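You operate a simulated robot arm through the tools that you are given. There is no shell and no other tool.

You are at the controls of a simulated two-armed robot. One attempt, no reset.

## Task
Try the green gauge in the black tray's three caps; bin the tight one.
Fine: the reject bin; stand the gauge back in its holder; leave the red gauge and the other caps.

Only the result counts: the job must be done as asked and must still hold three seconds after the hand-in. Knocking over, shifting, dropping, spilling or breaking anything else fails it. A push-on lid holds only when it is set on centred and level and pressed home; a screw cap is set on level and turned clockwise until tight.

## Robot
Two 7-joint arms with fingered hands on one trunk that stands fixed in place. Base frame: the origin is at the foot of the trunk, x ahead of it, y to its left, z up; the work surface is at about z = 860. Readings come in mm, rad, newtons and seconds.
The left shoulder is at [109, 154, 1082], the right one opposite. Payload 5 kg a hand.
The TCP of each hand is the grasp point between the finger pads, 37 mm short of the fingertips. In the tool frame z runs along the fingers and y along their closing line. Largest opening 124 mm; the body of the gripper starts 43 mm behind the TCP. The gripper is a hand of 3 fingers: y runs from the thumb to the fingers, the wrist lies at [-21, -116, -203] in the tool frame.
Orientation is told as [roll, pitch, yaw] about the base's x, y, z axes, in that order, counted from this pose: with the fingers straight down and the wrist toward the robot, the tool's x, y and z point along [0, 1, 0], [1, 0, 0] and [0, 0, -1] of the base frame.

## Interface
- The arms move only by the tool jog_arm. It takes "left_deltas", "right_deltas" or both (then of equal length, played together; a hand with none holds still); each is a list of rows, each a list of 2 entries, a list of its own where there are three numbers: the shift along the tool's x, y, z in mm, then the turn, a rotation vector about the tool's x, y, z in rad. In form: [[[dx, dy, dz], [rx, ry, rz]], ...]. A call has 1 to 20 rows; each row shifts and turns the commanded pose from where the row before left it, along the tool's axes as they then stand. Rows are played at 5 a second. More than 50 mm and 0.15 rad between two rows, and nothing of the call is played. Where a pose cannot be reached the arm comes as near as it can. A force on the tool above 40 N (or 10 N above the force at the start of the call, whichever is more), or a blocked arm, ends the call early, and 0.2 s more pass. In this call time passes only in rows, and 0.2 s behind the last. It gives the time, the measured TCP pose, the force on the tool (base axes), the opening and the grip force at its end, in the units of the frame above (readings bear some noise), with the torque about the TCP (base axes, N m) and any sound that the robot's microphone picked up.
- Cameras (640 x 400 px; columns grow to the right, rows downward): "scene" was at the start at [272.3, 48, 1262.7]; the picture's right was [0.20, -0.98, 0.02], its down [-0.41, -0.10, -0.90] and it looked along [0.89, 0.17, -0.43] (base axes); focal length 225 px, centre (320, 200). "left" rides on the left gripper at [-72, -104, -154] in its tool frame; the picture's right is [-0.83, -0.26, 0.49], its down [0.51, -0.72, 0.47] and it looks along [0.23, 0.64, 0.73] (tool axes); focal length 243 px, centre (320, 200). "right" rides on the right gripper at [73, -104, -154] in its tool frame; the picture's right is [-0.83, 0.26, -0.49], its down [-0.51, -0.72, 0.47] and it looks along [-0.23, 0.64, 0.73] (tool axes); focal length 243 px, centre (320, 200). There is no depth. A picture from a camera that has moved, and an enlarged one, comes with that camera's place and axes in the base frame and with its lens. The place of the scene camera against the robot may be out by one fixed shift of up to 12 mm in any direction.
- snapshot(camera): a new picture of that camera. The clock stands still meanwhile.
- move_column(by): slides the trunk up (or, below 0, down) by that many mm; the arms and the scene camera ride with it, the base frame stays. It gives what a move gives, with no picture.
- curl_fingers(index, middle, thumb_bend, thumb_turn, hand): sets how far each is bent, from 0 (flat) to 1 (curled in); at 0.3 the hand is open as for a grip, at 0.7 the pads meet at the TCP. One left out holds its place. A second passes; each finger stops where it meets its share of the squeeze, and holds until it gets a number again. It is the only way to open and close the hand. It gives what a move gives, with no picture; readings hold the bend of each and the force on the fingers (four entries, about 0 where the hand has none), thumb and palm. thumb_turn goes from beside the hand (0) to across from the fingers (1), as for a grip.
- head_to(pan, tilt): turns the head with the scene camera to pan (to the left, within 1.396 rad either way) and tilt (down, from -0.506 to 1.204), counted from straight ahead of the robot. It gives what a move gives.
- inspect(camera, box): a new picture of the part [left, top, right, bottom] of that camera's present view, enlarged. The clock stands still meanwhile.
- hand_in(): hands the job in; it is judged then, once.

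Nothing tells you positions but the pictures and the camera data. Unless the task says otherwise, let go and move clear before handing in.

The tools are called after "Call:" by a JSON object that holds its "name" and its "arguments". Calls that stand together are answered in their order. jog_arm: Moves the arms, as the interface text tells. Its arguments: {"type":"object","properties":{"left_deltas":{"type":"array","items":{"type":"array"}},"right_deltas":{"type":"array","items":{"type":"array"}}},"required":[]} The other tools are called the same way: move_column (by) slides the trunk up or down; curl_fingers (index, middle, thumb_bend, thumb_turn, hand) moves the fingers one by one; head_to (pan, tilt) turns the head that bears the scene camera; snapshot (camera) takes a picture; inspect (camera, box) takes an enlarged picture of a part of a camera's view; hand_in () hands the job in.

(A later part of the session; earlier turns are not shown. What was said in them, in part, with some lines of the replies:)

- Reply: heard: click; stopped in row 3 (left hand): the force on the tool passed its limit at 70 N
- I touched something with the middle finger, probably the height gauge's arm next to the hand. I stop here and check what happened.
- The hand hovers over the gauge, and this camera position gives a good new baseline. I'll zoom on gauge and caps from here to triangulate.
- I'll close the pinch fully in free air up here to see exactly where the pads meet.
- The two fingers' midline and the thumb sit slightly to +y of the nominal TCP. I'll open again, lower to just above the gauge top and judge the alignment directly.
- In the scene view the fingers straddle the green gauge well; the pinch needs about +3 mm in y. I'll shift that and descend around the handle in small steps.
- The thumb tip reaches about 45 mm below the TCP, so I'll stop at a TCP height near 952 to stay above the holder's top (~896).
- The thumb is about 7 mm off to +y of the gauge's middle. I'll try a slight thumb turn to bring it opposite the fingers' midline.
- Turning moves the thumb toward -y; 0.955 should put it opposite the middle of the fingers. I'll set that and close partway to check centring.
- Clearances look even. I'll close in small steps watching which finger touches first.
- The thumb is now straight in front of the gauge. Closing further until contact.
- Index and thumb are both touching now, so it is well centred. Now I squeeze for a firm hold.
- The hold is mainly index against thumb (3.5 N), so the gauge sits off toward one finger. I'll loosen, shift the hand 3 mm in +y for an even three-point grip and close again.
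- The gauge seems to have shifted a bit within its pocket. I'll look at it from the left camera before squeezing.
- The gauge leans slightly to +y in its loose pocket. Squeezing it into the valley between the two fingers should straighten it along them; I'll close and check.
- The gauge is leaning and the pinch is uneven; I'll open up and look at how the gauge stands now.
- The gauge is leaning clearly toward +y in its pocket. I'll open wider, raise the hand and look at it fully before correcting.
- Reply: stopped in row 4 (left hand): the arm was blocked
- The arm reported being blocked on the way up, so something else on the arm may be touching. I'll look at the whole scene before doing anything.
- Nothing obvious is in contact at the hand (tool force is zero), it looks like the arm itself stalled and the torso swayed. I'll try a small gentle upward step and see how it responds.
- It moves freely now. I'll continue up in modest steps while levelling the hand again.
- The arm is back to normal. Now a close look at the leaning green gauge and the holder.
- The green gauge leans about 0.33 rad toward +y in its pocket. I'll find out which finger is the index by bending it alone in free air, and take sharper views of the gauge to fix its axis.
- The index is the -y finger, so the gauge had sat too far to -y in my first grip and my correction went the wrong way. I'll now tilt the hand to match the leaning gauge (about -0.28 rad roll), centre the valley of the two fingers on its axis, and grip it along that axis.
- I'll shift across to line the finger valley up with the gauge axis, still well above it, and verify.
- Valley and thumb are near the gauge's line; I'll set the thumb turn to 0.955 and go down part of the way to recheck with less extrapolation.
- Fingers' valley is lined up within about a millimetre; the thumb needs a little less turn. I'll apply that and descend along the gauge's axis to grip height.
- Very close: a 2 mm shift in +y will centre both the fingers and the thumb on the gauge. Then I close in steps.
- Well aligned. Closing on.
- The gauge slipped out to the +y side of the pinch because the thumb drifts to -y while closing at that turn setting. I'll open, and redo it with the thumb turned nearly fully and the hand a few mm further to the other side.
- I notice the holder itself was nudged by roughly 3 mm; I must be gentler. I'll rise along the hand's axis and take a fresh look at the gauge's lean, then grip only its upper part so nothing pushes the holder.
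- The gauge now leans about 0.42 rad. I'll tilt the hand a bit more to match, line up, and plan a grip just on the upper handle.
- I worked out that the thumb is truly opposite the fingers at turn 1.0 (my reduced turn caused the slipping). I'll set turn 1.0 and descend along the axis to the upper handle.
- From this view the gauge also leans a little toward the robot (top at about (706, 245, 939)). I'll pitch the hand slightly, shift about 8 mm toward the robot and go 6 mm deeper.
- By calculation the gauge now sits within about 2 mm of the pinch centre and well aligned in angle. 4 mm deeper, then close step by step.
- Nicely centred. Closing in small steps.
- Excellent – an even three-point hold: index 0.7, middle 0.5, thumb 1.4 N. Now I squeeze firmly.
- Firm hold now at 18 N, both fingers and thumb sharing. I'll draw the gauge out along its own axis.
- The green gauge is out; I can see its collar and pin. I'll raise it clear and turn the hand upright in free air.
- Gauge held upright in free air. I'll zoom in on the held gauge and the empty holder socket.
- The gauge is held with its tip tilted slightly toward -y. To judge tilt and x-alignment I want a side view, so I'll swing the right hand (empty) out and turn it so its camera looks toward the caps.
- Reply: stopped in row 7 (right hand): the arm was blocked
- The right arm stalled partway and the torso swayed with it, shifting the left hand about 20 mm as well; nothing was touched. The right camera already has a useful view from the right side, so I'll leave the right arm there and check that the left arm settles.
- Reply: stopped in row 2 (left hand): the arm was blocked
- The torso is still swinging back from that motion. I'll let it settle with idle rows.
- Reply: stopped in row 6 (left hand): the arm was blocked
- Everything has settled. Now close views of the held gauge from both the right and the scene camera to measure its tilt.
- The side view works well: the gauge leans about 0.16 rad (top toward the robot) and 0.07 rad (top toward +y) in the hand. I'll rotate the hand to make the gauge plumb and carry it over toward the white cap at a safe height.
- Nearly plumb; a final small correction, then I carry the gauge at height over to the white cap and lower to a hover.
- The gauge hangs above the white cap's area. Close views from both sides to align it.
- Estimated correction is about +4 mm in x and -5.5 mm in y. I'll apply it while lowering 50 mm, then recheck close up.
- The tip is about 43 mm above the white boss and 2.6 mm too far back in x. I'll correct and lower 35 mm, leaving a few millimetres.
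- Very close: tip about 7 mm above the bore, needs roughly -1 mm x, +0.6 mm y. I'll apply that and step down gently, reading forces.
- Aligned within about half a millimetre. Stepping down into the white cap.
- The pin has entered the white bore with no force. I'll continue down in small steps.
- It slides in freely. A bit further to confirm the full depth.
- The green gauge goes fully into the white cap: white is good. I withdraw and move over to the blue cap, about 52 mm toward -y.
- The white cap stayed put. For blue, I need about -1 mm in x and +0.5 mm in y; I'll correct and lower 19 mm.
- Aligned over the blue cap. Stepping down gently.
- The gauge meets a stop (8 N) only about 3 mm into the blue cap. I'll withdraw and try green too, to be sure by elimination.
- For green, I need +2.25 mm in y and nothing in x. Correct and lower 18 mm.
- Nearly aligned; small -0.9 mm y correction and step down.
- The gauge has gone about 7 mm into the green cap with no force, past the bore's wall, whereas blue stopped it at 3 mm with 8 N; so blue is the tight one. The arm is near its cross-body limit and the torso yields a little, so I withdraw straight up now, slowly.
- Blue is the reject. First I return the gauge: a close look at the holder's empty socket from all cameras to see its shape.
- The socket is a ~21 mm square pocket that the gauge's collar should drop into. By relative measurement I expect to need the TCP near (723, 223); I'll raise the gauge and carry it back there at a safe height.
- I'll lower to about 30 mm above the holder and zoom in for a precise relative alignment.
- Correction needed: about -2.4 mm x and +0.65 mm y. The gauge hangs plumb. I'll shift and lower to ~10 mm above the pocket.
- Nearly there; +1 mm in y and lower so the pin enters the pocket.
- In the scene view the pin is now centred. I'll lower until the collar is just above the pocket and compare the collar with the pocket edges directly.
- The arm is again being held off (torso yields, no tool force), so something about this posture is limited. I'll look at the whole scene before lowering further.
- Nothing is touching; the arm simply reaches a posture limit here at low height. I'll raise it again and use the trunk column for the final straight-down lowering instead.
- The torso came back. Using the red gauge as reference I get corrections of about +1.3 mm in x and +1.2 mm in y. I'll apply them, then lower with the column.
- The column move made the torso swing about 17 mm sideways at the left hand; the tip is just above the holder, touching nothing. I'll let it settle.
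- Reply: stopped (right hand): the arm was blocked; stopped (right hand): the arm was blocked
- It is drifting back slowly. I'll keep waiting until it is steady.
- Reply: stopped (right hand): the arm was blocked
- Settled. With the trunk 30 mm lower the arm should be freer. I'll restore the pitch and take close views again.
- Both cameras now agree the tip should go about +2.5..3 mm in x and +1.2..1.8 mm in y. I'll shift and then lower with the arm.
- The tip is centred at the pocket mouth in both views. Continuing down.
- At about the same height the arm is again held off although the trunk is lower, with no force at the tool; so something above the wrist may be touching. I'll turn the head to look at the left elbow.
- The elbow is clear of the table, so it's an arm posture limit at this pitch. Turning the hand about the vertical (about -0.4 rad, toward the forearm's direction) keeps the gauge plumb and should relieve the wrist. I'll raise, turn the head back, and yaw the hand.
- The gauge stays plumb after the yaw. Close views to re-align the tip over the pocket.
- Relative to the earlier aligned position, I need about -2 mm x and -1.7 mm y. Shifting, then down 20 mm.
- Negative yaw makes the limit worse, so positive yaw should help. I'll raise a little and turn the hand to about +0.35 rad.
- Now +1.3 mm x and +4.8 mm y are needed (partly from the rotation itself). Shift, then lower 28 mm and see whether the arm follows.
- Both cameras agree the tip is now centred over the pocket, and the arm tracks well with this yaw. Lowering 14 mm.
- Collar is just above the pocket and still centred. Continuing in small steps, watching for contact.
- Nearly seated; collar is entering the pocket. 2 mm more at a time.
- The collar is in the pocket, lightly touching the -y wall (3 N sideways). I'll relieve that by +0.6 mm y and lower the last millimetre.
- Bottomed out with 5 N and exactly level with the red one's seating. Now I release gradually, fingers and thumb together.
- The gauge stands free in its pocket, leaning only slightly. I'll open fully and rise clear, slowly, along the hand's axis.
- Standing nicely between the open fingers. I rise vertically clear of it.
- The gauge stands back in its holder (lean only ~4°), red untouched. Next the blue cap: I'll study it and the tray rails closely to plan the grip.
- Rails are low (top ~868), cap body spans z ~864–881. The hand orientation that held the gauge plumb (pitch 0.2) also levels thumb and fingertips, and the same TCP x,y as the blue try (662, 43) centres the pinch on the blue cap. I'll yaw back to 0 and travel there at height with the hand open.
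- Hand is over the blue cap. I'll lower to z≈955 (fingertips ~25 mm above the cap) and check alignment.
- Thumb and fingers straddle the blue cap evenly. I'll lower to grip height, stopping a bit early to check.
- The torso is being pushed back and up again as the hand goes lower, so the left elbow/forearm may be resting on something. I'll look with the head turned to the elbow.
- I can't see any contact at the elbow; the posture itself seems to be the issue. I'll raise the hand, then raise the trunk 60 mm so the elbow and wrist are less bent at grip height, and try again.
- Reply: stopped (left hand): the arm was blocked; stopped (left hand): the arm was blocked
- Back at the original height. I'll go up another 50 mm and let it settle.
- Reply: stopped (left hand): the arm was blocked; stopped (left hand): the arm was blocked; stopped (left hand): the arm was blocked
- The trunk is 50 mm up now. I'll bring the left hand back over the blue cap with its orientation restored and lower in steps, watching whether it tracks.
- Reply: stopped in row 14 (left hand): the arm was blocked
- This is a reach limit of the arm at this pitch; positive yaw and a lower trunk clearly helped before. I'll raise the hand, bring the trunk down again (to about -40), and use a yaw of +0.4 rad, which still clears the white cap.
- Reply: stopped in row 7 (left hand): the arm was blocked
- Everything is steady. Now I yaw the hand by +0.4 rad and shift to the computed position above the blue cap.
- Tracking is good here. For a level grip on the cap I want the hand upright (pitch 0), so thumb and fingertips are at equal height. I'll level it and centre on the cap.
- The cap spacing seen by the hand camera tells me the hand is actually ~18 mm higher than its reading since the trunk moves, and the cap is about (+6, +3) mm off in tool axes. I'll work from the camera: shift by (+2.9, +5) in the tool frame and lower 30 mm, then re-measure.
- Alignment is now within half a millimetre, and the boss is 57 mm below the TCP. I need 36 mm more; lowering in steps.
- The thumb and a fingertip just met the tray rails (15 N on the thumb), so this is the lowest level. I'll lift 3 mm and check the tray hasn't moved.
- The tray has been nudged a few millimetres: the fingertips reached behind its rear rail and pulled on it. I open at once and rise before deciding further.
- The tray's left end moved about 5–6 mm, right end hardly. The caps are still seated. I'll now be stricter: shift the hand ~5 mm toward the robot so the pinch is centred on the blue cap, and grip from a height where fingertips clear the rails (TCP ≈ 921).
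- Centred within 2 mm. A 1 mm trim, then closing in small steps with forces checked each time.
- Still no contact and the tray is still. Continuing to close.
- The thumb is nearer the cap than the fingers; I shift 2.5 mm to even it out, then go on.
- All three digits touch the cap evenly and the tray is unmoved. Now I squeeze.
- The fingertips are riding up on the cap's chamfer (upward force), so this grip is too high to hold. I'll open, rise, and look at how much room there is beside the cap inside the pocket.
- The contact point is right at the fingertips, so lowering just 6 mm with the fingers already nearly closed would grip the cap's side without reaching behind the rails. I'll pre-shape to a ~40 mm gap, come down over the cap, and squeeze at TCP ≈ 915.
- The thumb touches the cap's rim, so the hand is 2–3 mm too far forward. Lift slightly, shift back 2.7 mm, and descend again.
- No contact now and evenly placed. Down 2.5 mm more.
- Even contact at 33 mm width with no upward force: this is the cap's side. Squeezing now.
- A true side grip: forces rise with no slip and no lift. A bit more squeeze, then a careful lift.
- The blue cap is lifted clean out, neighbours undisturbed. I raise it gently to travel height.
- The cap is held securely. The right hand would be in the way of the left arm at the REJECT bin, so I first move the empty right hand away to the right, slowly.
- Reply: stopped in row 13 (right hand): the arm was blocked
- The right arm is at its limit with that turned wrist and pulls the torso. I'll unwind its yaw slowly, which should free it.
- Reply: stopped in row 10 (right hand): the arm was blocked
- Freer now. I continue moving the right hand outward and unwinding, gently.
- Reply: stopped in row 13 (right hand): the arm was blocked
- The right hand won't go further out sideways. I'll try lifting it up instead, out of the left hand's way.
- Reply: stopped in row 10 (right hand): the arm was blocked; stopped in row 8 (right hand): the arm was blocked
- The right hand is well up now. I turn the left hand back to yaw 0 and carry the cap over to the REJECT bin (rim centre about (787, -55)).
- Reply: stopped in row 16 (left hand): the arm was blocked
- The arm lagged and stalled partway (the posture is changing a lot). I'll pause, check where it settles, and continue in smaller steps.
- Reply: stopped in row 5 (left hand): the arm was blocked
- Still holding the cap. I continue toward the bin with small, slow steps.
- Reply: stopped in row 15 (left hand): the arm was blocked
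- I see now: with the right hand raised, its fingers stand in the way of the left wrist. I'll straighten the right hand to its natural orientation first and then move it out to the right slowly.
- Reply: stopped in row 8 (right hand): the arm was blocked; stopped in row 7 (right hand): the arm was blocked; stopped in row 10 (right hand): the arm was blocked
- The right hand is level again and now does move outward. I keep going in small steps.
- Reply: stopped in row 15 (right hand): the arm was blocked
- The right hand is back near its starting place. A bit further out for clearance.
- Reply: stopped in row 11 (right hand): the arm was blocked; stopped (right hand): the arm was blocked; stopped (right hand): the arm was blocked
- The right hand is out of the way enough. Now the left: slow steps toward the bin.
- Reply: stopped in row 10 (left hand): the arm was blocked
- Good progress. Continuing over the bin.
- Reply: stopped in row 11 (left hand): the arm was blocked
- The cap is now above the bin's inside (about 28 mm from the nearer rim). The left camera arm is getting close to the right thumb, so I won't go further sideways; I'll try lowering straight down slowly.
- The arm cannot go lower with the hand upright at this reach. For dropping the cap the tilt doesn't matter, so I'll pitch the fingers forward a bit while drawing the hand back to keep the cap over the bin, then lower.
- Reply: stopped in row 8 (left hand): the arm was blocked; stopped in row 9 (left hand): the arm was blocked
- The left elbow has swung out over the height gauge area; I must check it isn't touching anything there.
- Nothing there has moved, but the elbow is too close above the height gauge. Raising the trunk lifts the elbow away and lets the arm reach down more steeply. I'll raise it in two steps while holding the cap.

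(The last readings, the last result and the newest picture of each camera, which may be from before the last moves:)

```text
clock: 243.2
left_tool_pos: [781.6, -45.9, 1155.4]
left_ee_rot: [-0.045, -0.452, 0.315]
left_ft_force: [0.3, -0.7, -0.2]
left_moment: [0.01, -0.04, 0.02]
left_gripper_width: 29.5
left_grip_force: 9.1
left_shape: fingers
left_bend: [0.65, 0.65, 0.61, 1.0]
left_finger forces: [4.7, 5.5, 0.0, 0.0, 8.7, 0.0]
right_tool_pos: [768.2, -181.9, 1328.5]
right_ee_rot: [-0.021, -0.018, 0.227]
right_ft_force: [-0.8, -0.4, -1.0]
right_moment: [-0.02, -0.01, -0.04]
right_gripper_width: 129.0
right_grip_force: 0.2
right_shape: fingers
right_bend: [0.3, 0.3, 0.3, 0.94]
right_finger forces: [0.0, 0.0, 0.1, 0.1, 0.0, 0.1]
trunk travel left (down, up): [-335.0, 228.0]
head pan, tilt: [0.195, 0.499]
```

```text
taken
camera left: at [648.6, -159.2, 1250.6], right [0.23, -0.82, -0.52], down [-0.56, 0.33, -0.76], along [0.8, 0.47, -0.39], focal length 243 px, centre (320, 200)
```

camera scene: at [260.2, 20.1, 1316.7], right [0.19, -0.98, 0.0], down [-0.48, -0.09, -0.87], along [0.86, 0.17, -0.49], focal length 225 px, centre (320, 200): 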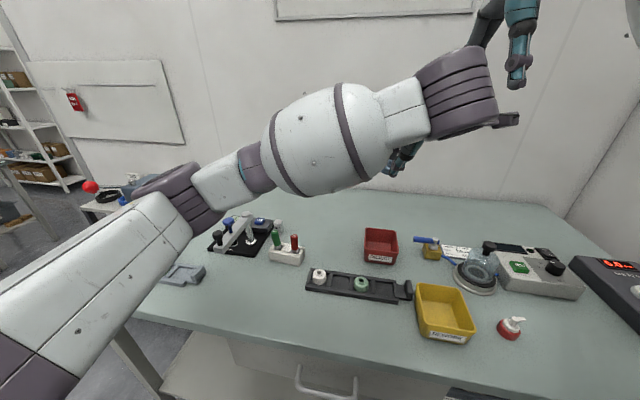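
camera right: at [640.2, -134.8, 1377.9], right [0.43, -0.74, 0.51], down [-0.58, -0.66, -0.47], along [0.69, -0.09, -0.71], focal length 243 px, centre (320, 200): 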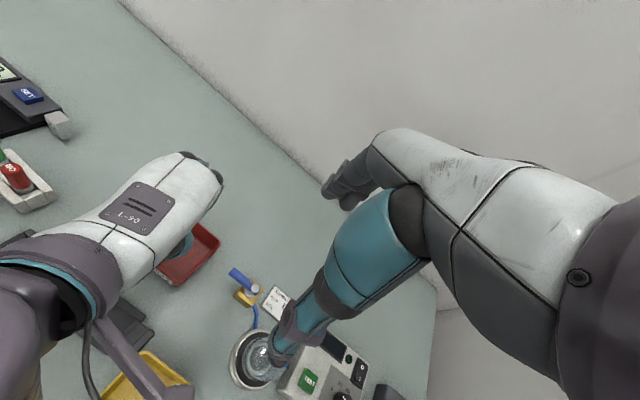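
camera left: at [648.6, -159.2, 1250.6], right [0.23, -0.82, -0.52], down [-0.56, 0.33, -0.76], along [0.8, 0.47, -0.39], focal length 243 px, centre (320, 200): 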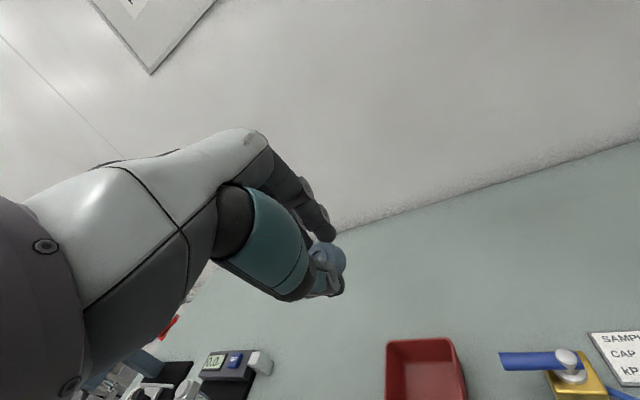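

The trunk is up and steady, and the height gauge is clearly free. Now I lower the hand over the bin in slow steps, bringing it upright again.

Call:
{"name": "jog_arm", "arguments": {"left_deltas": [[[0, -1.5, 3.5], [0.015, 0, 0]], [[0, -2.4, 5.5], [0.02, 0, 0]], [[0, -2.3, 5.5], [0.02, 0, 0]], [[0, -2.2, 5.6], [0.02, 0, 0]], [[0, -2.1, 5.6], [0.02, 0, 0]], [[0, -2.0, 5.6], [0.02, 0, 0]], [[0, -1.9, 5.7], [0.02, 0, 0]], [[0, -1.8, 5.7], [0.02, 0, 0]], [[0, -1.7, 5.7], [0.02, 0, 0]], [[0, -1.6, 5.7], [0.02, 0, 0]], [[0, 0, 0], [0, 0, 0]]]}}

Call:
{"name": "snapshot", "arguments": {"camera": "scene"}}

Call:
{"name": "snapshot", "arguments": {"camera": "left"}}

```text
clock: 245.6
left_tool_pos: [783.9, -48.1, 1101.6]
left_ee_rot: [-0.044, -0.261, 0.306]
left_ft_force: [0.8, -0.2, -0.8]
left_moment: [0.02, 0.0, -0.05]
left_gripper_width: 29.6
left_grip_force: 9.3
left_shape: fingers
left_bend: [0.65, 0.65, 0.61, 1.0]
left_finger forces: [4.6, 5.5, 0.1, 0.1, 8.7, 0.0]
right_tool_pos: [767.6, -181.0, 1327.2]
right_ee_rot: [-0.019, -0.016, 0.23]
right_ft_force: [0.0, -0.6, -0.8]
right_moment: [-0.03, -0.03, 0.02]
right_gripper_width: 129.4
right_grip_force: 0.2
right_shape: fingers
right_bend: [0.3, 0.3, 0.3, 0.94]
right_finger forces: [0.0, 0.0, 0.1, 0.0, 0.1, 0.0]
trunk travel left (down, up): [-335.0, 228.0]
head pan, tilt: [0.195, 0.499]
```

```text
taken
camera scene: at [259.4, 19.6, 1317.2], right [0.19, -0.98, 0.0], down [-0.48, -0.09, -0.87], along [0.86, 0.17, -0.49], focal length 225 px, centre (320, 200)
```

scene: 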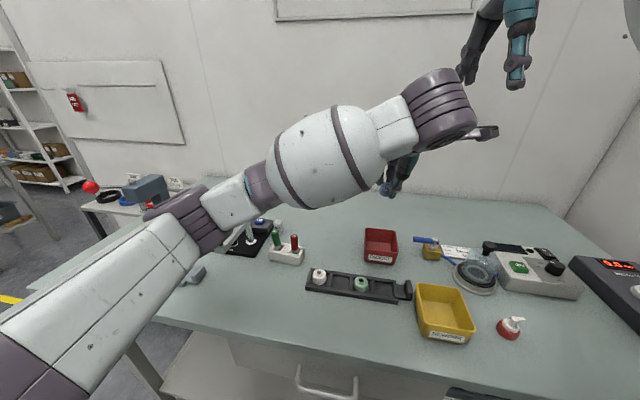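

```text
taken
camera left: at [670.0, -154.4, 1225.4], right [0.13, -0.85, -0.51], down [-0.69, 0.29, -0.66], along [0.71, 0.44, -0.55], focal length 243 px, centre (320, 200)
```

left: 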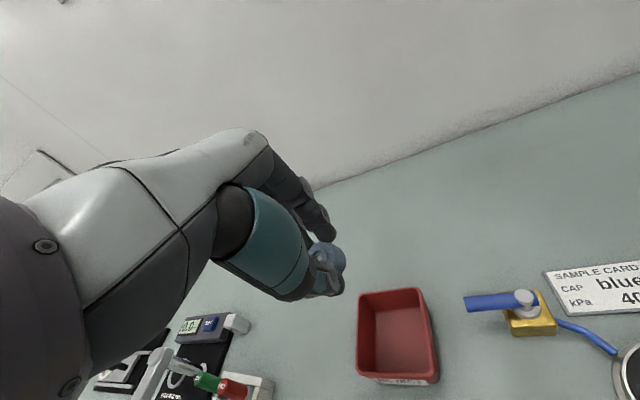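

Tracking perfectly now. Continue lowering toward the bin.

Call:
{"name": "jog_arm", "arguments": {"left_deltas": [[[0, -1.0, 3.5], [0.01, 0, 0]], [[0, -1.4, 5.6], [0.02, 0, 0]], [[0, -1.3, 5.7], [0.02, 0, 0]], [[0, -1.2, 5.7], [0.02, 0, 0]], [[0, -1.1, 5.8], [0.02, 0, 0]], [[0, -1.0, 5.8], [0.02, 0, 0]], [[0, -0.9, 5.9], [0.02, 0, 0]], [[0, -0.8, 5.9], [0.01, 0, 0]], [[0, -0.8, 5.9], [0, 0, 0]], [[0, -0.8, 5.9], [0, 0, 0]], [[0, 0, 0], [0, 0, 0]]]}}

Call:
{"name": "snapshot", "arguments": {"camera": "scene"}}

Call:
{"name": "snapshot", "arguments": {"camera": "left"}}

Call:
{"name": "snapshot", "arguments": {"camera": "right"}}

```text
clock: 248.0
left_tool_pos: [781.8, -48.6, 1041.3]
left_ee_rot: [-0.042, -0.12, 0.298]
left_ft_force: [0.0, 0.8, -0.3]
left_moment: [-0.01, 0.0, -0.03]
left_gripper_width: 29.8
left_grip_force: 9.6
left_shape: fingers
left_bend: [0.65, 0.65, 0.61, 1.0]
left_finger forces: [4.8, 5.5, 0.0, 0.1, 8.7, 0.1]
right_tool_pos: [765.8, -178.6, 1329.0]
right_ee_rot: [-0.025, -0.017, 0.227]
right_ft_force: [0.4, -0.5, -0.3]
right_moment: [-0.02, 0.02, -0.03]
right_gripper_width: 129.4
right_grip_force: 0.1
right_shape: fingers
right_bend: [0.3, 0.3, 0.3, 0.95]
right_finger forces: [0.1, 0.0, 0.0, 0.0, 0.1, 0.0]
trunk travel left (down, up): [-335.0, 228.0]
head pan, tilt: [0.195, 0.499]
```

```text
taken
camera scene: at [257.7, 23.1, 1317.0], right [0.19, -0.98, 0.0], down [-0.48, -0.1, -0.87], along [0.86, 0.17, -0.49], focal length 225 px, centre (320, 200)
```

scene: 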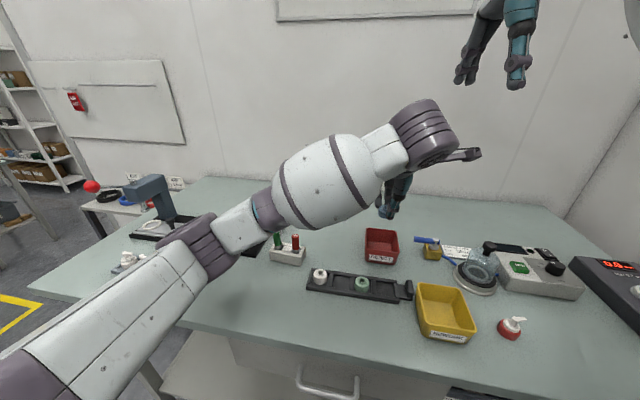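

```text
taken
camera left: at [686.2, -148.2, 1185.0], right [0.05, -0.87, -0.48], down [-0.77, 0.27, -0.58], along [0.63, 0.4, -0.66], focal length 243 px, centre (320, 200)
```

left: 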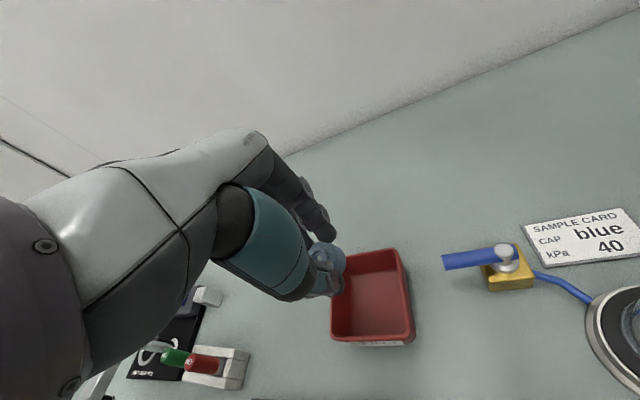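

```text
taken
camera right: at [644.1, -128.0, 1480.0], right [0.43, -0.74, 0.52], down [-0.58, -0.67, -0.47], along [0.69, -0.1, -0.71], focal length 243 px, centre (320, 200)
```

right: 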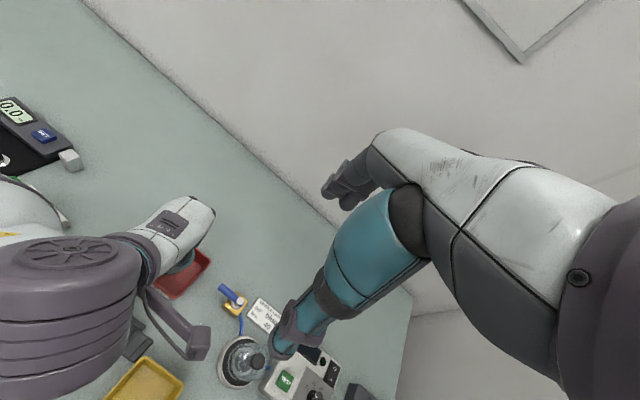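

Well placed; the cap needs about 10 mm more in -y to be at the bin's middle. Shifting and lowering further.

Call:
{"name": "jog_arm", "arguments": {"left_deltas": [[[-2.5, -0.8, 2], [0, 0, 0]], [[-3, -1.2, 5], [0.01, 0, 0]], [[-3, -1.4, 5.8], [0.01, 0, 0]], [[-1.5, -1.0, 5.8], [0.01, 0, 0]], [[0, -0.6, 5.9], [0.01, 0, 0]], [[0, -0.6, 5.9], [0, 0, 0]], [[0, -0.6, 5.9], [0, 0, 0]], [[0, -0.5, 5.9], [0, 0, 0]], [[0, -0.5, 5.9], [0, 0, 0]], [[0, -0.4, 5], [0, 0, 0]], [[0, 0, 0], [0, 0, 0]]]}}

Call:
{"name": "snapshot", "arguments": {"camera": "left"}}

Call:
{"name": "inspect", "arguments": {"camera": "scene", "box": [330, 170, 450, 290]}}

Call:
{"name": "inspect", "arguments": {"camera": "right", "box": [100, 180, 300, 380]}}

```text
clock: 250.4
left_tool_pos: [782.3, -61.7, 988.6]
left_ee_rot: [-0.044, -0.081, 0.296]
left_ft_force: [0.2, -0.3, 0.5]
left_moment: [0.03, 0.01, 0.0]
left_gripper_width: 29.6
left_grip_force: 9.5
left_shape: fingers
left_bend: [0.65, 0.65, 0.61, 1.0]
left_finger forces: [4.7, 5.4, 0.0, 0.1, 8.7, 0.0]
right_tool_pos: [764.0, -178.0, 1329.2]
right_ee_rot: [-0.023, -0.018, 0.227]
right_ft_force: [-0.6, -0.1, -0.1]
right_moment: [0.04, 0.01, 0.05]
right_gripper_width: 129.2
right_grip_force: 0.0
right_shape: fingers
right_bend: [0.3, 0.3, 0.3, 0.95]
right_finger forces: [0.0, 0.1, 0.1, 0.1, 0.1, 0.0]
trunk travel left (down, up): [-335.0, 228.0]
head pan, tilt: [0.195, 0.499]
```

```text
taken
camera left: at [692.0, -158.9, 1137.4], right [0.03, -0.88, -0.47], down [-0.79, 0.27, -0.55], along [0.61, 0.4, -0.69], focal length 243 px, centre (320, 200)
```

left: 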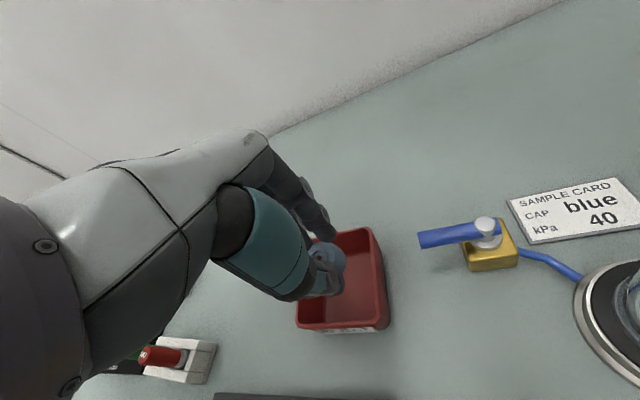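

```text
3.33 times, centred on (390, 230) of scene
camera zoom: at [257.6, 23.1, 1317.2], right [0.19, -0.98, 0.0], down [-0.48, -0.1, -0.87], along [0.86, 0.17, -0.49], focal length 751 px, centre (87, 100)
```

zoom: 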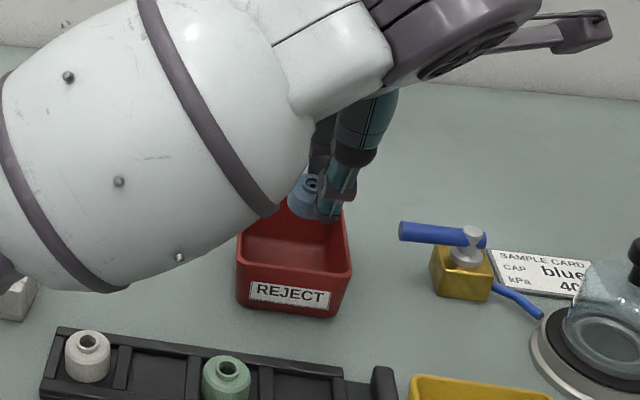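

```text
2.00 times, centred on (200, 280) of right
camera zoom: at [643.8, -127.9, 1480.5], right [0.43, -0.74, 0.52], down [-0.58, -0.67, -0.47], along [0.69, -0.1, -0.71], focal length 485 px, centre (560, 40)
```

zoom: 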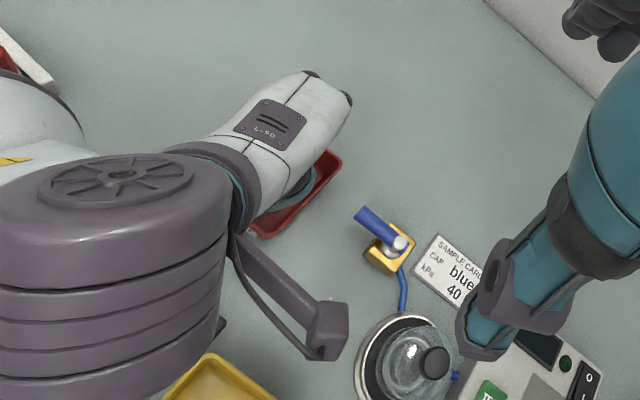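

Centred over the bin. Lowering the last 30 mm so the cap is at rim height.

Call:
{"name": "jog_arm", "arguments": {"left_deltas": [[[0, -0.3, 4], [0, 0, 0]], [[0, -0.4, 5], [0, 0, 0]], [[0, -0.4, 5], [0, 0, 0]], [[0, -0.4, 5], [0, 0, 0]], [[0, -0.4, 5], [0, 0, 0]], [[0, -0.4, 5], [0, 0, 0]], [[0, -0.3, 4], [0, 0, 0]], [[0, 0, 0], [0, 0, 0]]]}}

Call:
{"name": "snapshot", "arguments": {"camera": "left"}}

Call:
{"name": "inspect", "arguments": {"camera": "scene", "box": [350, 190, 430, 270]}}

```text
clock: 252.4
left_tool_pos: [795.1, -38.4, 1030.1]
left_ee_rot: [-0.072, -0.186, 0.325]
left_ft_force: [-0.1, -0.4, 0.5]
left_moment: [0.03, 0.0, 0.02]
left_gripper_width: 29.6
left_grip_force: 9.2
left_shape: fingers
left_bend: [0.65, 0.65, 0.61, 1.0]
left_finger forces: [4.8, 5.6, 0.1, 0.1, 8.6, 0.1]
right_tool_pos: [749.4, -161.8, 1336.7]
right_ee_rot: [-0.033, -0.028, 0.24]
right_ft_force: [-0.6, -0.3, 0.2]
right_moment: [0.0, -0.01, -0.01]
right_gripper_width: 129.5
right_grip_force: 0.1
right_shape: fingers
right_bend: [0.3, 0.3, 0.3, 0.95]
right_finger forces: [0.0, 0.1, 0.1, 0.0, 0.0, 0.0]
trunk travel left (down, up): [-335.0, 228.0]
head pan, tilt: [0.195, 0.499]
stopped in row 8 (left hand): the arm was blocked; the commanded pose is now the measured one
```

```text
taken
camera left: at [690.3, -139.8, 1165.8], right [0.11, -0.87, -0.47], down [-0.73, 0.25, -0.63], along [0.67, 0.42, -0.61], focal length 243 px, centre (320, 200)
```

left: 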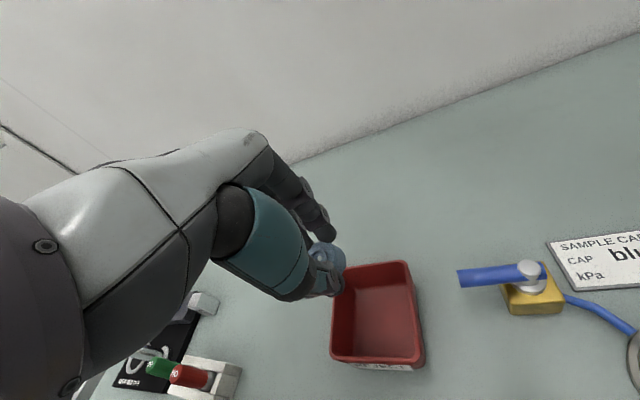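

```text
5.00 times, centred on (390, 230) of scene
camera zoom: at [244.3, 30.3, 1317.3], right [0.19, -0.98, 0.01], down [-0.47, -0.1, -0.88], along [0.86, 0.17, -0.48], focal length 1127 px, centre (-30, 50)
```

zoom: 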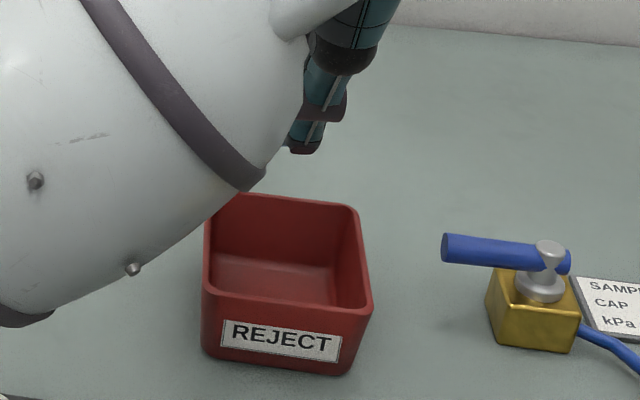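

Below that height the arm stalls again, so about z=990 is my release height (a drop of ~7 cm into the bin). Let me check the surroundings first.

Call:
{"name": "snapshot", "arguments": {"camera": "scene"}}

Call:
{"name": "inspect", "arguments": {"camera": "scene", "box": [100, 170, 320, 300]}}

```text
taken
camera scene: at [244.3, 30.3, 1317.3], right [0.19, -0.98, 0.01], down [-0.47, -0.1, -0.88], along [0.86, 0.17, -0.48], focal length 225 px, centre (320, 200)
```

scene: 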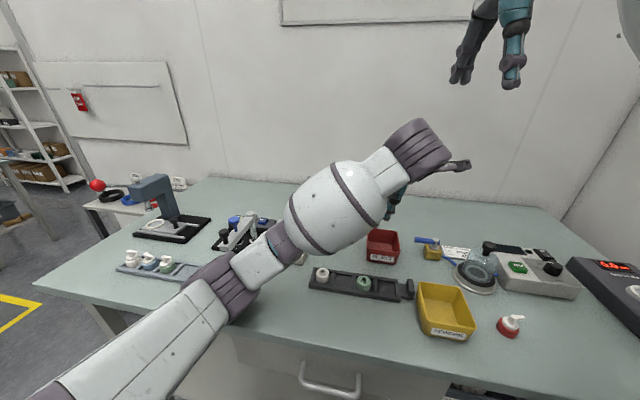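

```text
2.91 times, centred on (210, 235) of scene
camera zoom: at [244.3, 30.3, 1317.3], right [0.19, -0.98, 0.01], down [-0.47, -0.1, -0.88], along [0.86, 0.17, -0.48], focal length 656 px, centre (640, 98)
```

zoom: 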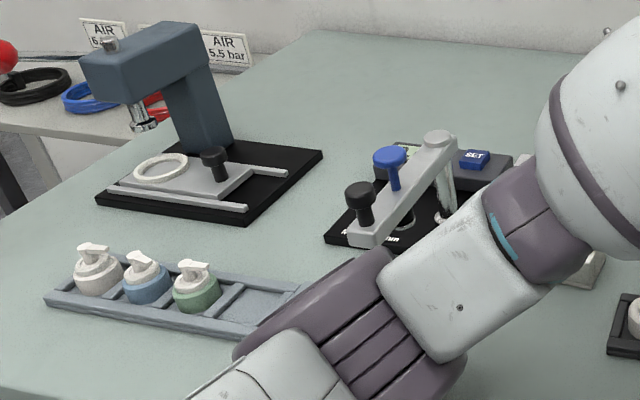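

I understand now: the left elbow reaches down to the (free) table surface, which sets the limit. At z≈990 it was just clear. I'll go back to that release pose slowly.

Call:
{"name": "jog_arm", "arguments": {"left_deltas": [[[-1.5, -2.2, 2], [0.01, 0, 0]], [[-2.1, -3.0, 4], [0.012, 0, 0]], [[-2.1, -3.0, 4], [0.012, 0, 0]], [[-2.1, -3.0, 4], [0.012, 0, 0]], [[-2.1, -3.0, 4], [0.012, 0, 0]], [[-2.1, -3.0, 4], [0.012, 0, 0]], [[-2.1, -2.5, 4], [0.012, 0, 0]], [[-2.1, -2.0, 4], [0.01, 0, 0]], [[0, 0, 0], [0, 0, 0]], [[0, 0, 0], [0, 0, 0]]]}}

Call:
{"name": "snapshot", "arguments": {"camera": "left"}}

Call:
{"name": "snapshot", "arguments": {"camera": "scene"}}

```text
clock: 254.6
left_tool_pos: [786.3, -62.0, 998.8]
left_ee_rot: [-0.068, -0.094, 0.319]
left_ft_force: [-0.6, 0.2, 0.1]
left_moment: [0.01, 0.0, 0.0]
left_gripper_width: 29.5
left_grip_force: 8.9
left_shape: fingers
left_bend: [0.65, 0.65, 0.61, 1.0]
left_finger forces: [4.8, 5.6, 0.0, 0.1, 8.4, 0.1]
right_tool_pos: [753.6, -166.7, 1337.6]
right_ee_rot: [-0.03, -0.027, 0.235]
right_ft_force: [0.1, -0.5, -0.1]
right_moment: [0.0, 0.02, 0.01]
right_gripper_width: 129.3
right_grip_force: 0.0
right_shape: fingers
right_bend: [0.3, 0.3, 0.3, 0.95]
right_finger forces: [0.0, 0.1, 0.0, 0.1, 0.1, 0.0]
trunk travel left (down, up): [-335.0, 228.0]
head pan, tilt: [0.195, 0.499]
```

```text
taken
camera left: at [693.8, -158.2, 1146.9], right [0.06, -0.89, -0.46], down [-0.79, 0.24, -0.57], along [0.62, 0.39, -0.68], focal length 243 px, centre (320, 200)
```

left: 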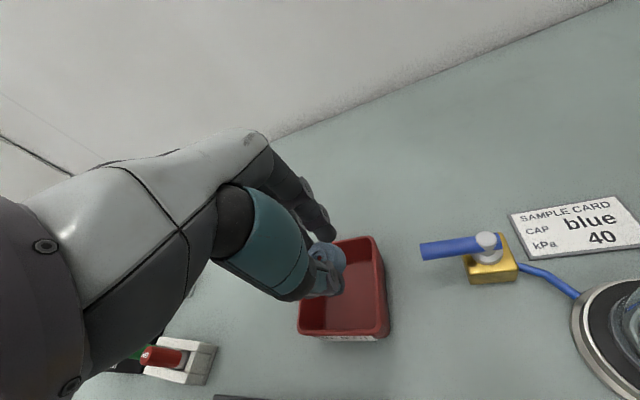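

```text
taken
camera scene: at [246.5, 30.0, 1319.7], right [0.19, -0.98, 0.01], down [-0.47, -0.1, -0.88], along [0.86, 0.17, -0.48], focal length 225 px, centre (320, 200)
```

scene: 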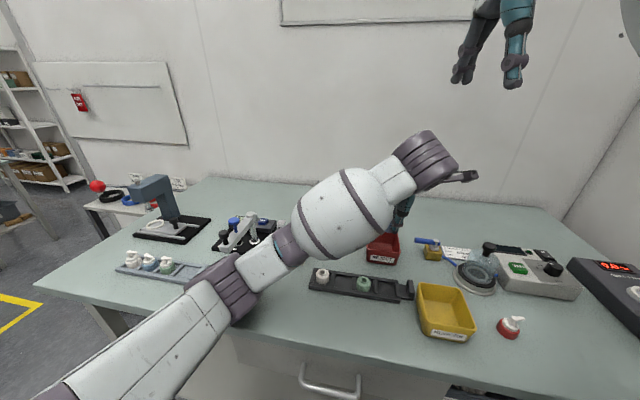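

Centred above the bin again. A few millimetres lower, then release.

Call:
{"name": "jog_arm", "arguments": {"left_deltas": [[[0, -0.3, 3], [0, 0, 0]], [[0, -0.3, 3], [0, 0, 0]], [[0, -0.2, 2], [0, 0, 0]], [[0, 0, 0], [0, 0, 0]]]}}

Call:
{"name": "inspect", "arguments": {"camera": "left", "box": [250, 190, 430, 350]}}

```text
clock: 255.8
left_tool_pos: [793.9, -51.0, 1016.0]
left_ee_rot: [-0.07, -0.137, 0.336]
left_ft_force: [0.7, 0.3, -0.5]
left_moment: [0.03, 0.0, 0.0]
left_gripper_width: 29.5
left_grip_force: 9.4
left_shape: fingers
left_bend: [0.65, 0.65, 0.61, 1.0]
left_finger forces: [4.5, 5.6, 0.0, 0.1, 8.5, 0.0]
right_tool_pos: [749.7, -161.5, 1338.8]
right_ee_rot: [-0.034, -0.029, 0.244]
right_ft_force: [-0.2, 0.3, -0.5]
right_moment: [0.05, 0.02, 0.01]
right_gripper_width: 129.2
right_grip_force: 0.1
right_shape: fingers
right_bend: [0.3, 0.3, 0.3, 0.95]
right_finger forces: [0.0, 0.0, 0.1, 0.1, 0.0, 0.1]
trunk travel left (down, up): [-335.0, 228.0]
head pan, tilt: [0.195, 0.499]
stopped in row 4 (left hand): the arm was blocked; the commanded pose is now the measured one
```

```text
2.50 times, centred on (340, 270) of left
camera zoom: at [697.7, -150.2, 1157.7], right [0.09, -0.88, -0.46], down [-0.77, 0.23, -0.6], along [0.64, 0.41, -0.65], focal length 606 px, centre (270, 25)
```

zoom: 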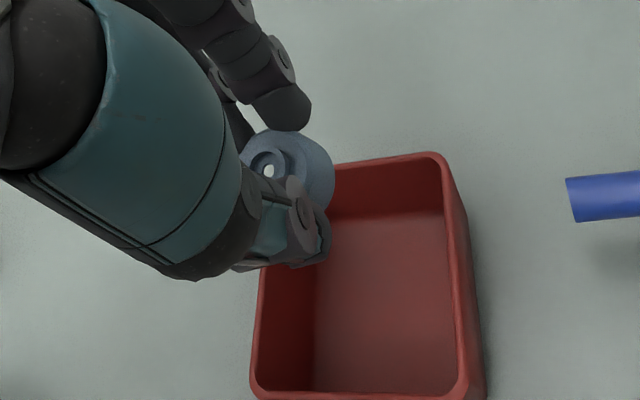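

The elbow touched the table again and the hand rose slightly. The cap is still well inside the bin outline (≥36 mm to each rim). I'll come down gently to about 1003 and release there.

Call:
{"name": "jog_arm", "arguments": {"left_deltas": [[[-0.8, -1.8, 3], [0.01, 0, 0]], [[-0.8, -1.8, 3.5], [0.01, 0, 0]], [[-0.8, -1.8, 3.5], [0.01, 0, 0]], [[0, 0, 0], [0, 0, 0]]]}}

Call:
{"name": "inspect", "arguments": {"camera": "left", "box": [250, 190, 430, 350]}}

```text
clock: 256.8
left_tool_pos: [793.7, -54.7, 1008.5]
left_ee_rot: [-0.074, -0.109, 0.332]
left_ft_force: [-0.6, -0.3, 0.0]
left_moment: [0.0, 0.01, -0.01]
left_gripper_width: 29.4
left_grip_force: 9.2
left_shape: fingers
left_bend: [0.65, 0.65, 0.61, 1.0]
left_finger forces: [4.6, 5.5, 0.1, 0.0, 8.5, 0.0]
right_tool_pos: [752.4, -163.9, 1338.4]
right_ee_rot: [-0.032, -0.028, 0.242]
right_ft_force: [0.3, 0.6, 0.1]
right_moment: [0.01, 0.03, 0.0]
right_gripper_width: 129.4
right_grip_force: 0.1
right_shape: fingers
right_bend: [0.3, 0.3, 0.3, 0.95]
right_finger forces: [0.0, 0.0, 0.0, 0.1, 0.1, 0.1]
trunk travel left (down, up): [-335.0, 228.0]
head pan, tilt: [0.195, 0.499]
```

```text
2.50 times, centred on (340, 270) of left
camera zoom: at [700.1, -152.4, 1154.5], right [0.08, -0.89, -0.46], down [-0.78, 0.23, -0.58], along [0.62, 0.4, -0.67], focal length 606 px, centre (270, 25)
```

zoom: 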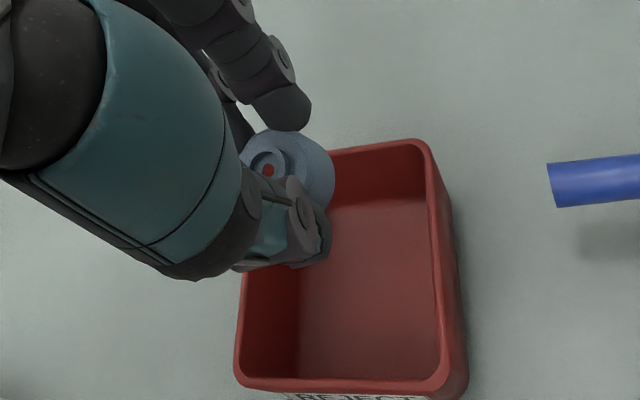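

Steady, and I can even see the red bin floor through the cap's hole. Releasing.

Call:
{"name": "curl_fingers", "arguments": {"hand": "left", "index": 0.5, "middle": 0.5, "thumb_bend": 0.5}}

Call:
{"name": "inspect", "arguments": {"camera": "left", "box": [250, 190, 430, 350]}}

Call:
{"name": "snapshot", "arguments": {"camera": "scene"}}

```text
clock: 257.8
left_tool_pos: [792.2, -55.3, 1008.3]
left_ee_rot: [-0.073, -0.108, 0.332]
left_ft_force: [-0.8, 0.5, -0.1]
left_moment: [-0.01, 0.0, 0.01]
left_gripper_width: 66.8
left_grip_force: 0.1
left_shape: fingers
left_bend: [0.5, 0.5, 0.5, 1.0]
left_finger forces: [0.0, 0.0, 0.0, 0.0, 0.0, 0.1]
right_tool_pos: [752.1, -163.0, 1338.6]
right_ee_rot: [-0.032, -0.028, 0.241]
right_ft_force: [-0.4, 0.2, 0.1]
right_moment: [-0.01, 0.0, -0.02]
right_gripper_width: 129.5
right_grip_force: 0.0
right_shape: fingers
right_bend: [0.3, 0.3, 0.3, 0.95]
right_finger forces: [0.0, 0.1, 0.0, 0.1, 0.0, 0.0]
trunk travel left (down, up): [-335.0, 228.0]
head pan, tilt: [0.195, 0.499]
```

```text
2.50 times, centred on (340, 270) of left
camera zoom: at [700.1, -152.6, 1154.4], right [0.08, -0.89, -0.46], down [-0.78, 0.23, -0.58], along [0.62, 0.4, -0.67], focal length 606 px, centre (270, 25)
```

zoom: 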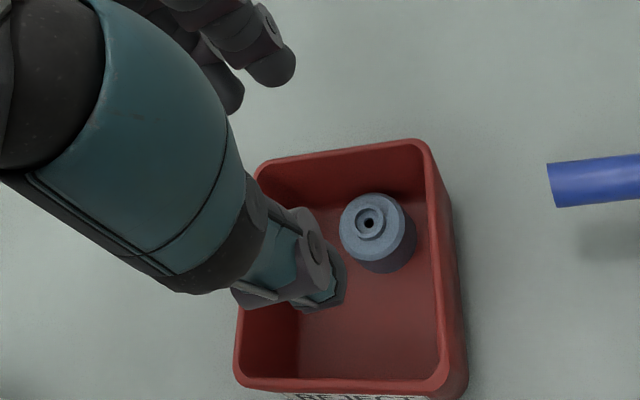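

```text
taken
camera scene: at [245.5, 27.9, 1319.8], right [0.19, -0.98, 0.01], down [-0.47, -0.1, -0.88], along [0.86, 0.17, -0.48], focal length 225 px, centre (320, 200)
```

scene: 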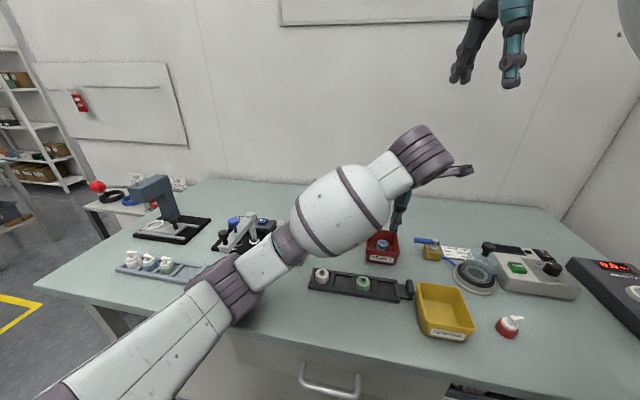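

The blue cap stands upright in the REJECT bin. Now I withdraw the left hand straight up, slowly.

Call:
{"name": "jog_arm", "arguments": {"left_deltas": [[[0, 0.5, -4], [0, 0, 0]], [[0, 0.7, -6], [0, 0, 0]], [[0, 0.8, -8], [0, 0, 0]], [[0, 0.8, -8], [0, 0, 0]], [[0, 0.8, -8], [0, 0, 0]], [[0, 0.8, -8], [0, 0, 0]], [[0, 0.8, -8], [0, 0, 0]], [[0, 0.8, -8], [0, 0, 0]], [[0, 0.8, -8], [0, 0, 0]], [[0, 0.8, -8], [0, 0, 0]], [[0, 0.8, -8], [0, 0, 0]], [[0, 0, 0], [0, 0, 0]]]}}

Call:
{"name": "snapshot", "arguments": {"camera": "scene"}}

Call:
{"name": "snapshot", "arguments": {"camera": "left"}}

```text
clock: 260.4
left_tool_pos: [791.2, -50.3, 1082.0]
left_ee_rot: [-0.069, -0.098, 0.33]
left_ft_force: [0.2, -0.2, 0.0]
left_moment: [-0.02, 0.01, 0.03]
left_gripper_width: 67.0
left_grip_force: 0.0
left_shape: fingers
left_bend: [0.5, 0.5, 0.5, 1.0]
left_finger forces: [0.1, 0.0, 0.0, 0.0, 0.0, 0.1]
right_tool_pos: [752.7, -165.0, 1339.1]
right_ee_rot: [-0.03, -0.028, 0.24]
right_ft_force: [-0.1, 0.8, 0.2]
right_moment: [-0.01, 0.01, 0.0]
right_gripper_width: 129.5
right_grip_force: 0.0
right_shape: fingers
right_bend: [0.3, 0.3, 0.3, 0.95]
right_finger forces: [0.0, 0.0, 0.1, 0.0, 0.0, 0.0]
trunk travel left (down, up): [-335.0, 228.0]
head pan, tilt: [0.195, 0.499]
```

```text
taken
camera scene: at [247.3, 27.6, 1319.3], right [0.19, -0.98, 0.01], down [-0.47, -0.1, -0.88], along [0.86, 0.17, -0.48], focal length 225 px, centre (320, 200)
```

scene: 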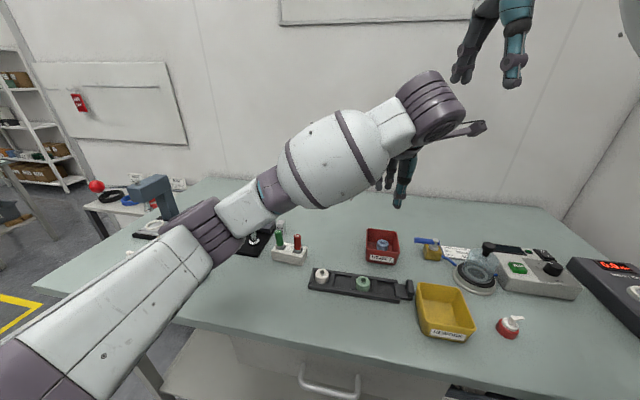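

```text
taken
camera left: at [699.3, -148.3, 1228.8], right [0.07, -0.89, -0.46], down [-0.79, 0.23, -0.57], along [0.61, 0.4, -0.68], focal length 243 px, centre (320, 200)
```

left: 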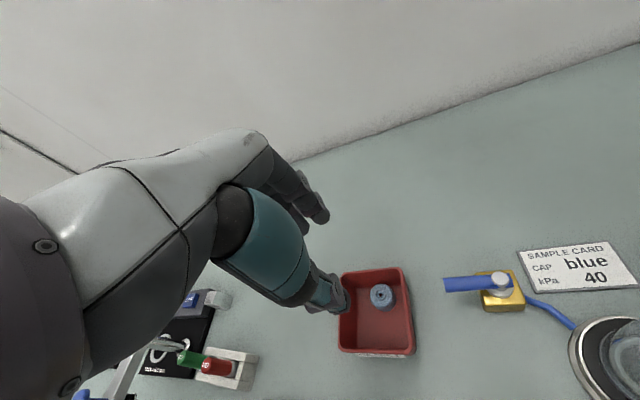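

The left hand is clear. I'll raise it further so I can inspect everything, including the height gauge behind the elbow.

Call:
{"name": "jog_arm", "arguments": {"left_deltas": [[[0.5, 0, -6], [0, 0, 0]], [[1, 0.5, -8], [0, 0, 0]], [[2, 0.5, -8], [0, 0, 0]], [[2, 0.5, -8], [0, 0, 0]], [[2, 0.5, -8], [0, 0, 0]], [[2, 0.5, -8], [0, 0, 0]], [[2, 0.5, -8], [0, 0, 0]], [[2, 0.5, -8], [0, 0, 0]], [[2, 0.5, -8], [0, 0, 0]], [[2, 0.5, -8], [0, 0, 0]], [[2, 0, -8], [0, 0, 0]], [[0, 0, 0], [0, 0, 0]]]}}

Call:
{"name": "snapshot", "arguments": {"camera": "scene"}}

Call:
{"name": "snapshot", "arguments": {"camera": "left"}}

Call:
{"name": "snapshot", "arguments": {"camera": "right"}}

```text
clock: 263.0
left_tool_pos: [779.4, -28.6, 1166.4]
left_ee_rot: [-0.071, -0.097, 0.33]
left_ft_force: [0.0, 0.5, -0.1]
left_moment: [0.01, 0.04, 0.0]
left_gripper_width: 66.9
left_grip_force: 0.0
left_shape: fingers
left_bend: [0.5, 0.5, 0.5, 1.0]
left_finger forces: [0.1, 0.0, 0.1, 0.1, 0.0, 0.0]
right_tool_pos: [753.4, -165.6, 1338.2]
right_ee_rot: [-0.031, -0.027, 0.239]
right_ft_force: [0.0, 1.4, 0.0]
right_moment: [0.01, 0.01, 0.0]
right_gripper_width: 129.2
right_grip_force: 0.1
right_shape: fingers
right_bend: [0.3, 0.3, 0.3, 0.95]
right_finger forces: [0.0, 0.0, 0.0, 0.1, 0.1, 0.0]
trunk travel left (down, up): [-335.0, 228.0]
head pan, tilt: [0.195, 0.499]
```

```text
taken
camera scene: at [247.5, 27.5, 1319.3], right [0.19, -0.98, 0.01], down [-0.47, -0.1, -0.88], along [0.86, 0.17, -0.48], focal length 225 px, centre (320, 200)
```

scene: 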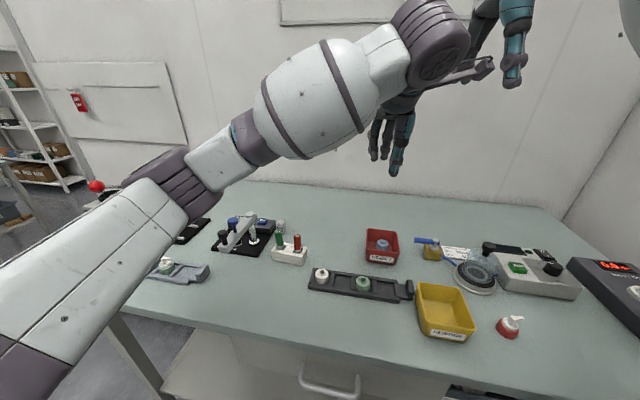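

```text
taken
camera left: at [687.8, -125.5, 1314.3], right [0.07, -0.89, -0.46], down [-0.79, 0.23, -0.57], along [0.61, 0.4, -0.68], focal length 243 px, centre (320, 200)
```

left: 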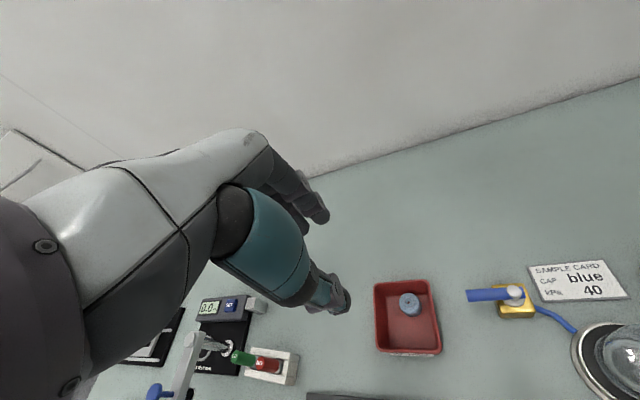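

```text
taken
camera right: at [630.5, -116.9, 1487.3], right [0.43, -0.73, 0.52], down [-0.57, -0.67, -0.48], along [0.7, -0.09, -0.71], focal length 243 px, centre (320, 200)
```

right: 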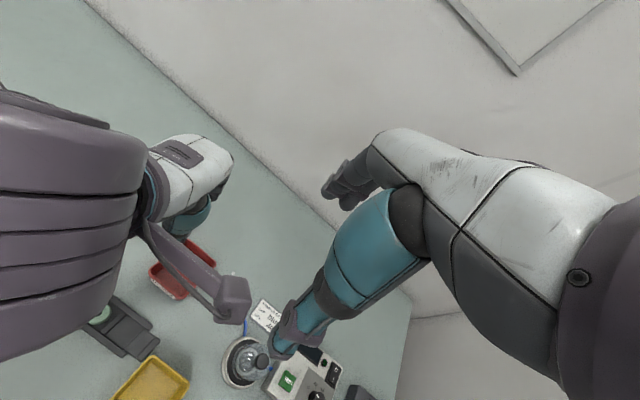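

Now I check every station closely: gauges in the holder, height gauge, tray with the remaining caps, the bin, and the pump tray.

Call:
{"name": "inspect", "arguments": {"camera": "scene", "box": [200, 205, 320, 280]}}

Call:
{"name": "inspect", "arguments": {"camera": "scene", "box": [300, 220, 430, 310]}}

Call:
{"name": "inspect", "arguments": {"camera": "left", "box": [150, 280, 310, 400]}}

Call:
{"name": "inspect", "arguments": {"camera": "scene", "box": [120, 200, 260, 300]}}

```text
5.33 times, centred on (260, 242) of scene
camera zoom: at [247.5, 27.5, 1319.3], right [0.19, -0.98, 0.01], down [-0.47, -0.1, -0.88], along [0.86, 0.17, -0.48], focal length 1202 px, centre (640, -27)
```

zoom: 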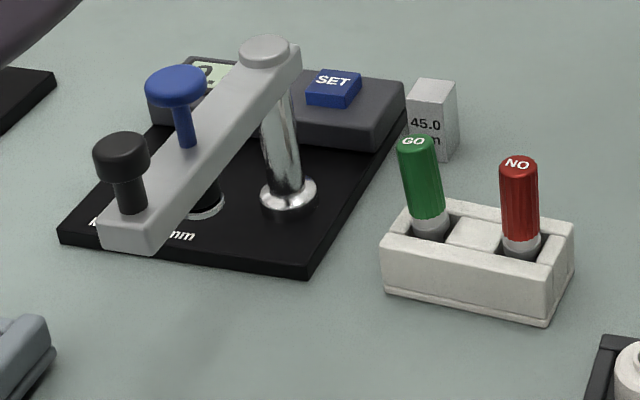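

```text
4.44 times, centred on (365, 265) of scene
camera zoom: at [247.5, 27.5, 1319.3], right [0.19, -0.98, 0.01], down [-0.47, -0.1, -0.88], along [0.86, 0.17, -0.48], focal length 1002 px, centre (120, -89)
```

zoom: 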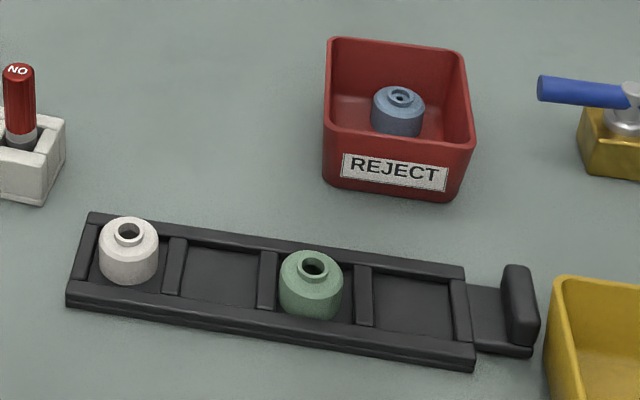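

```text
3.33 times, centred on (230, 340) of left
camera zoom: at [687.8, -125.5, 1314.3], right [0.07, -0.89, -0.46], down [-0.79, 0.23, -0.57], along [0.61, 0.4, -0.68], focal length 809 px, centre (620, -267)
```

zoom: 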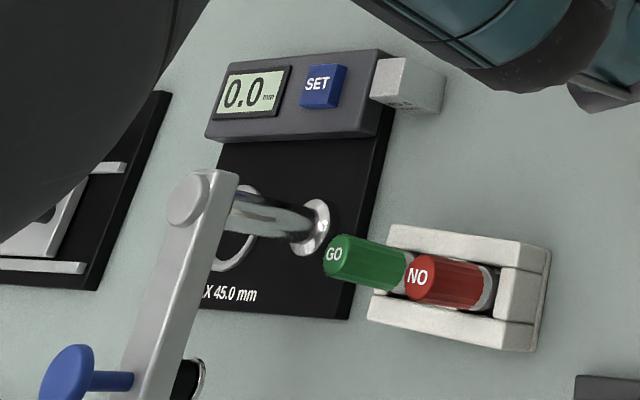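

```text
4.00 times, centred on (190, 250) of scene
camera zoom: at [247.5, 27.5, 1319.3], right [0.19, -0.98, 0.01], down [-0.47, -0.1, -0.88], along [0.86, 0.17, -0.48], focal length 902 px, centre (840, 0)
```

zoom: 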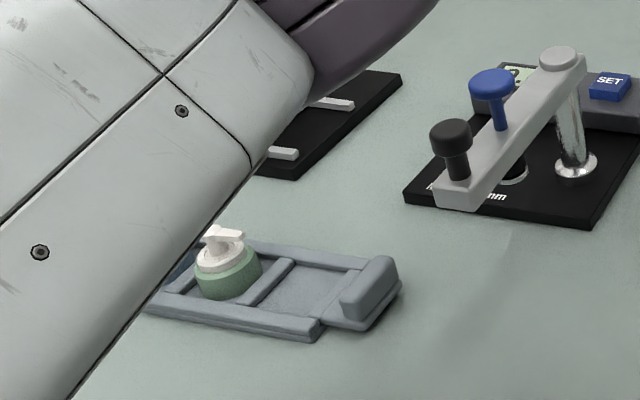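

I see the blue cap upright in the REJECT bin. The white and green caps are still seated in the black tray, which ended a few millimetres off its original position. The GO gauge stands back in the holder beside the red one. The height gauge and pump tray are where they were, and both hands are empty and clear, so I hand in.

Call:
{"name": "hand_in", "arguments": {}}

```text
The job is handed in.
```

The blue cap was the tight one. It is now in the REJECT bin, and the green GO gauge is back in its holder. The job is handed in, but I don't have the judging result.

| Cap | Green gauge | Force |
|---|---|---|
| White | went in to nearly full depth | none |
| Green | went in about 7 mm, past the bore wall | none |
| Blue | stopped after about 3 mm | about 8 N |

I did not push the gauge to full depth in the green cap, because the arm was near its reach limit there.

The task said not to shift anything else, and a few things did move or get touched:

- **Gauge holder:** it was nudged about 3 mm when the gauge slipped out of my first grips. The red gauge stayed upright in it.
- **Black tray:** its left end moved about 5–6 mm when a finger caught the rear rail. The white and green caps are still in their pockets.
- **Height gauge:** one finger hit it early on, with a 70 N reading. In the pictures I took afterwards it looked unmoved.
- **Green gauge:** it stands in its pocket with a slight lean of about 2–4°.
- **Blue cap:** I dropped it about 9 cm into the bin, because the left elbow was reaching the table and I could not lower it further. It landed upright.

Both hands are empty and clear of the table objects.
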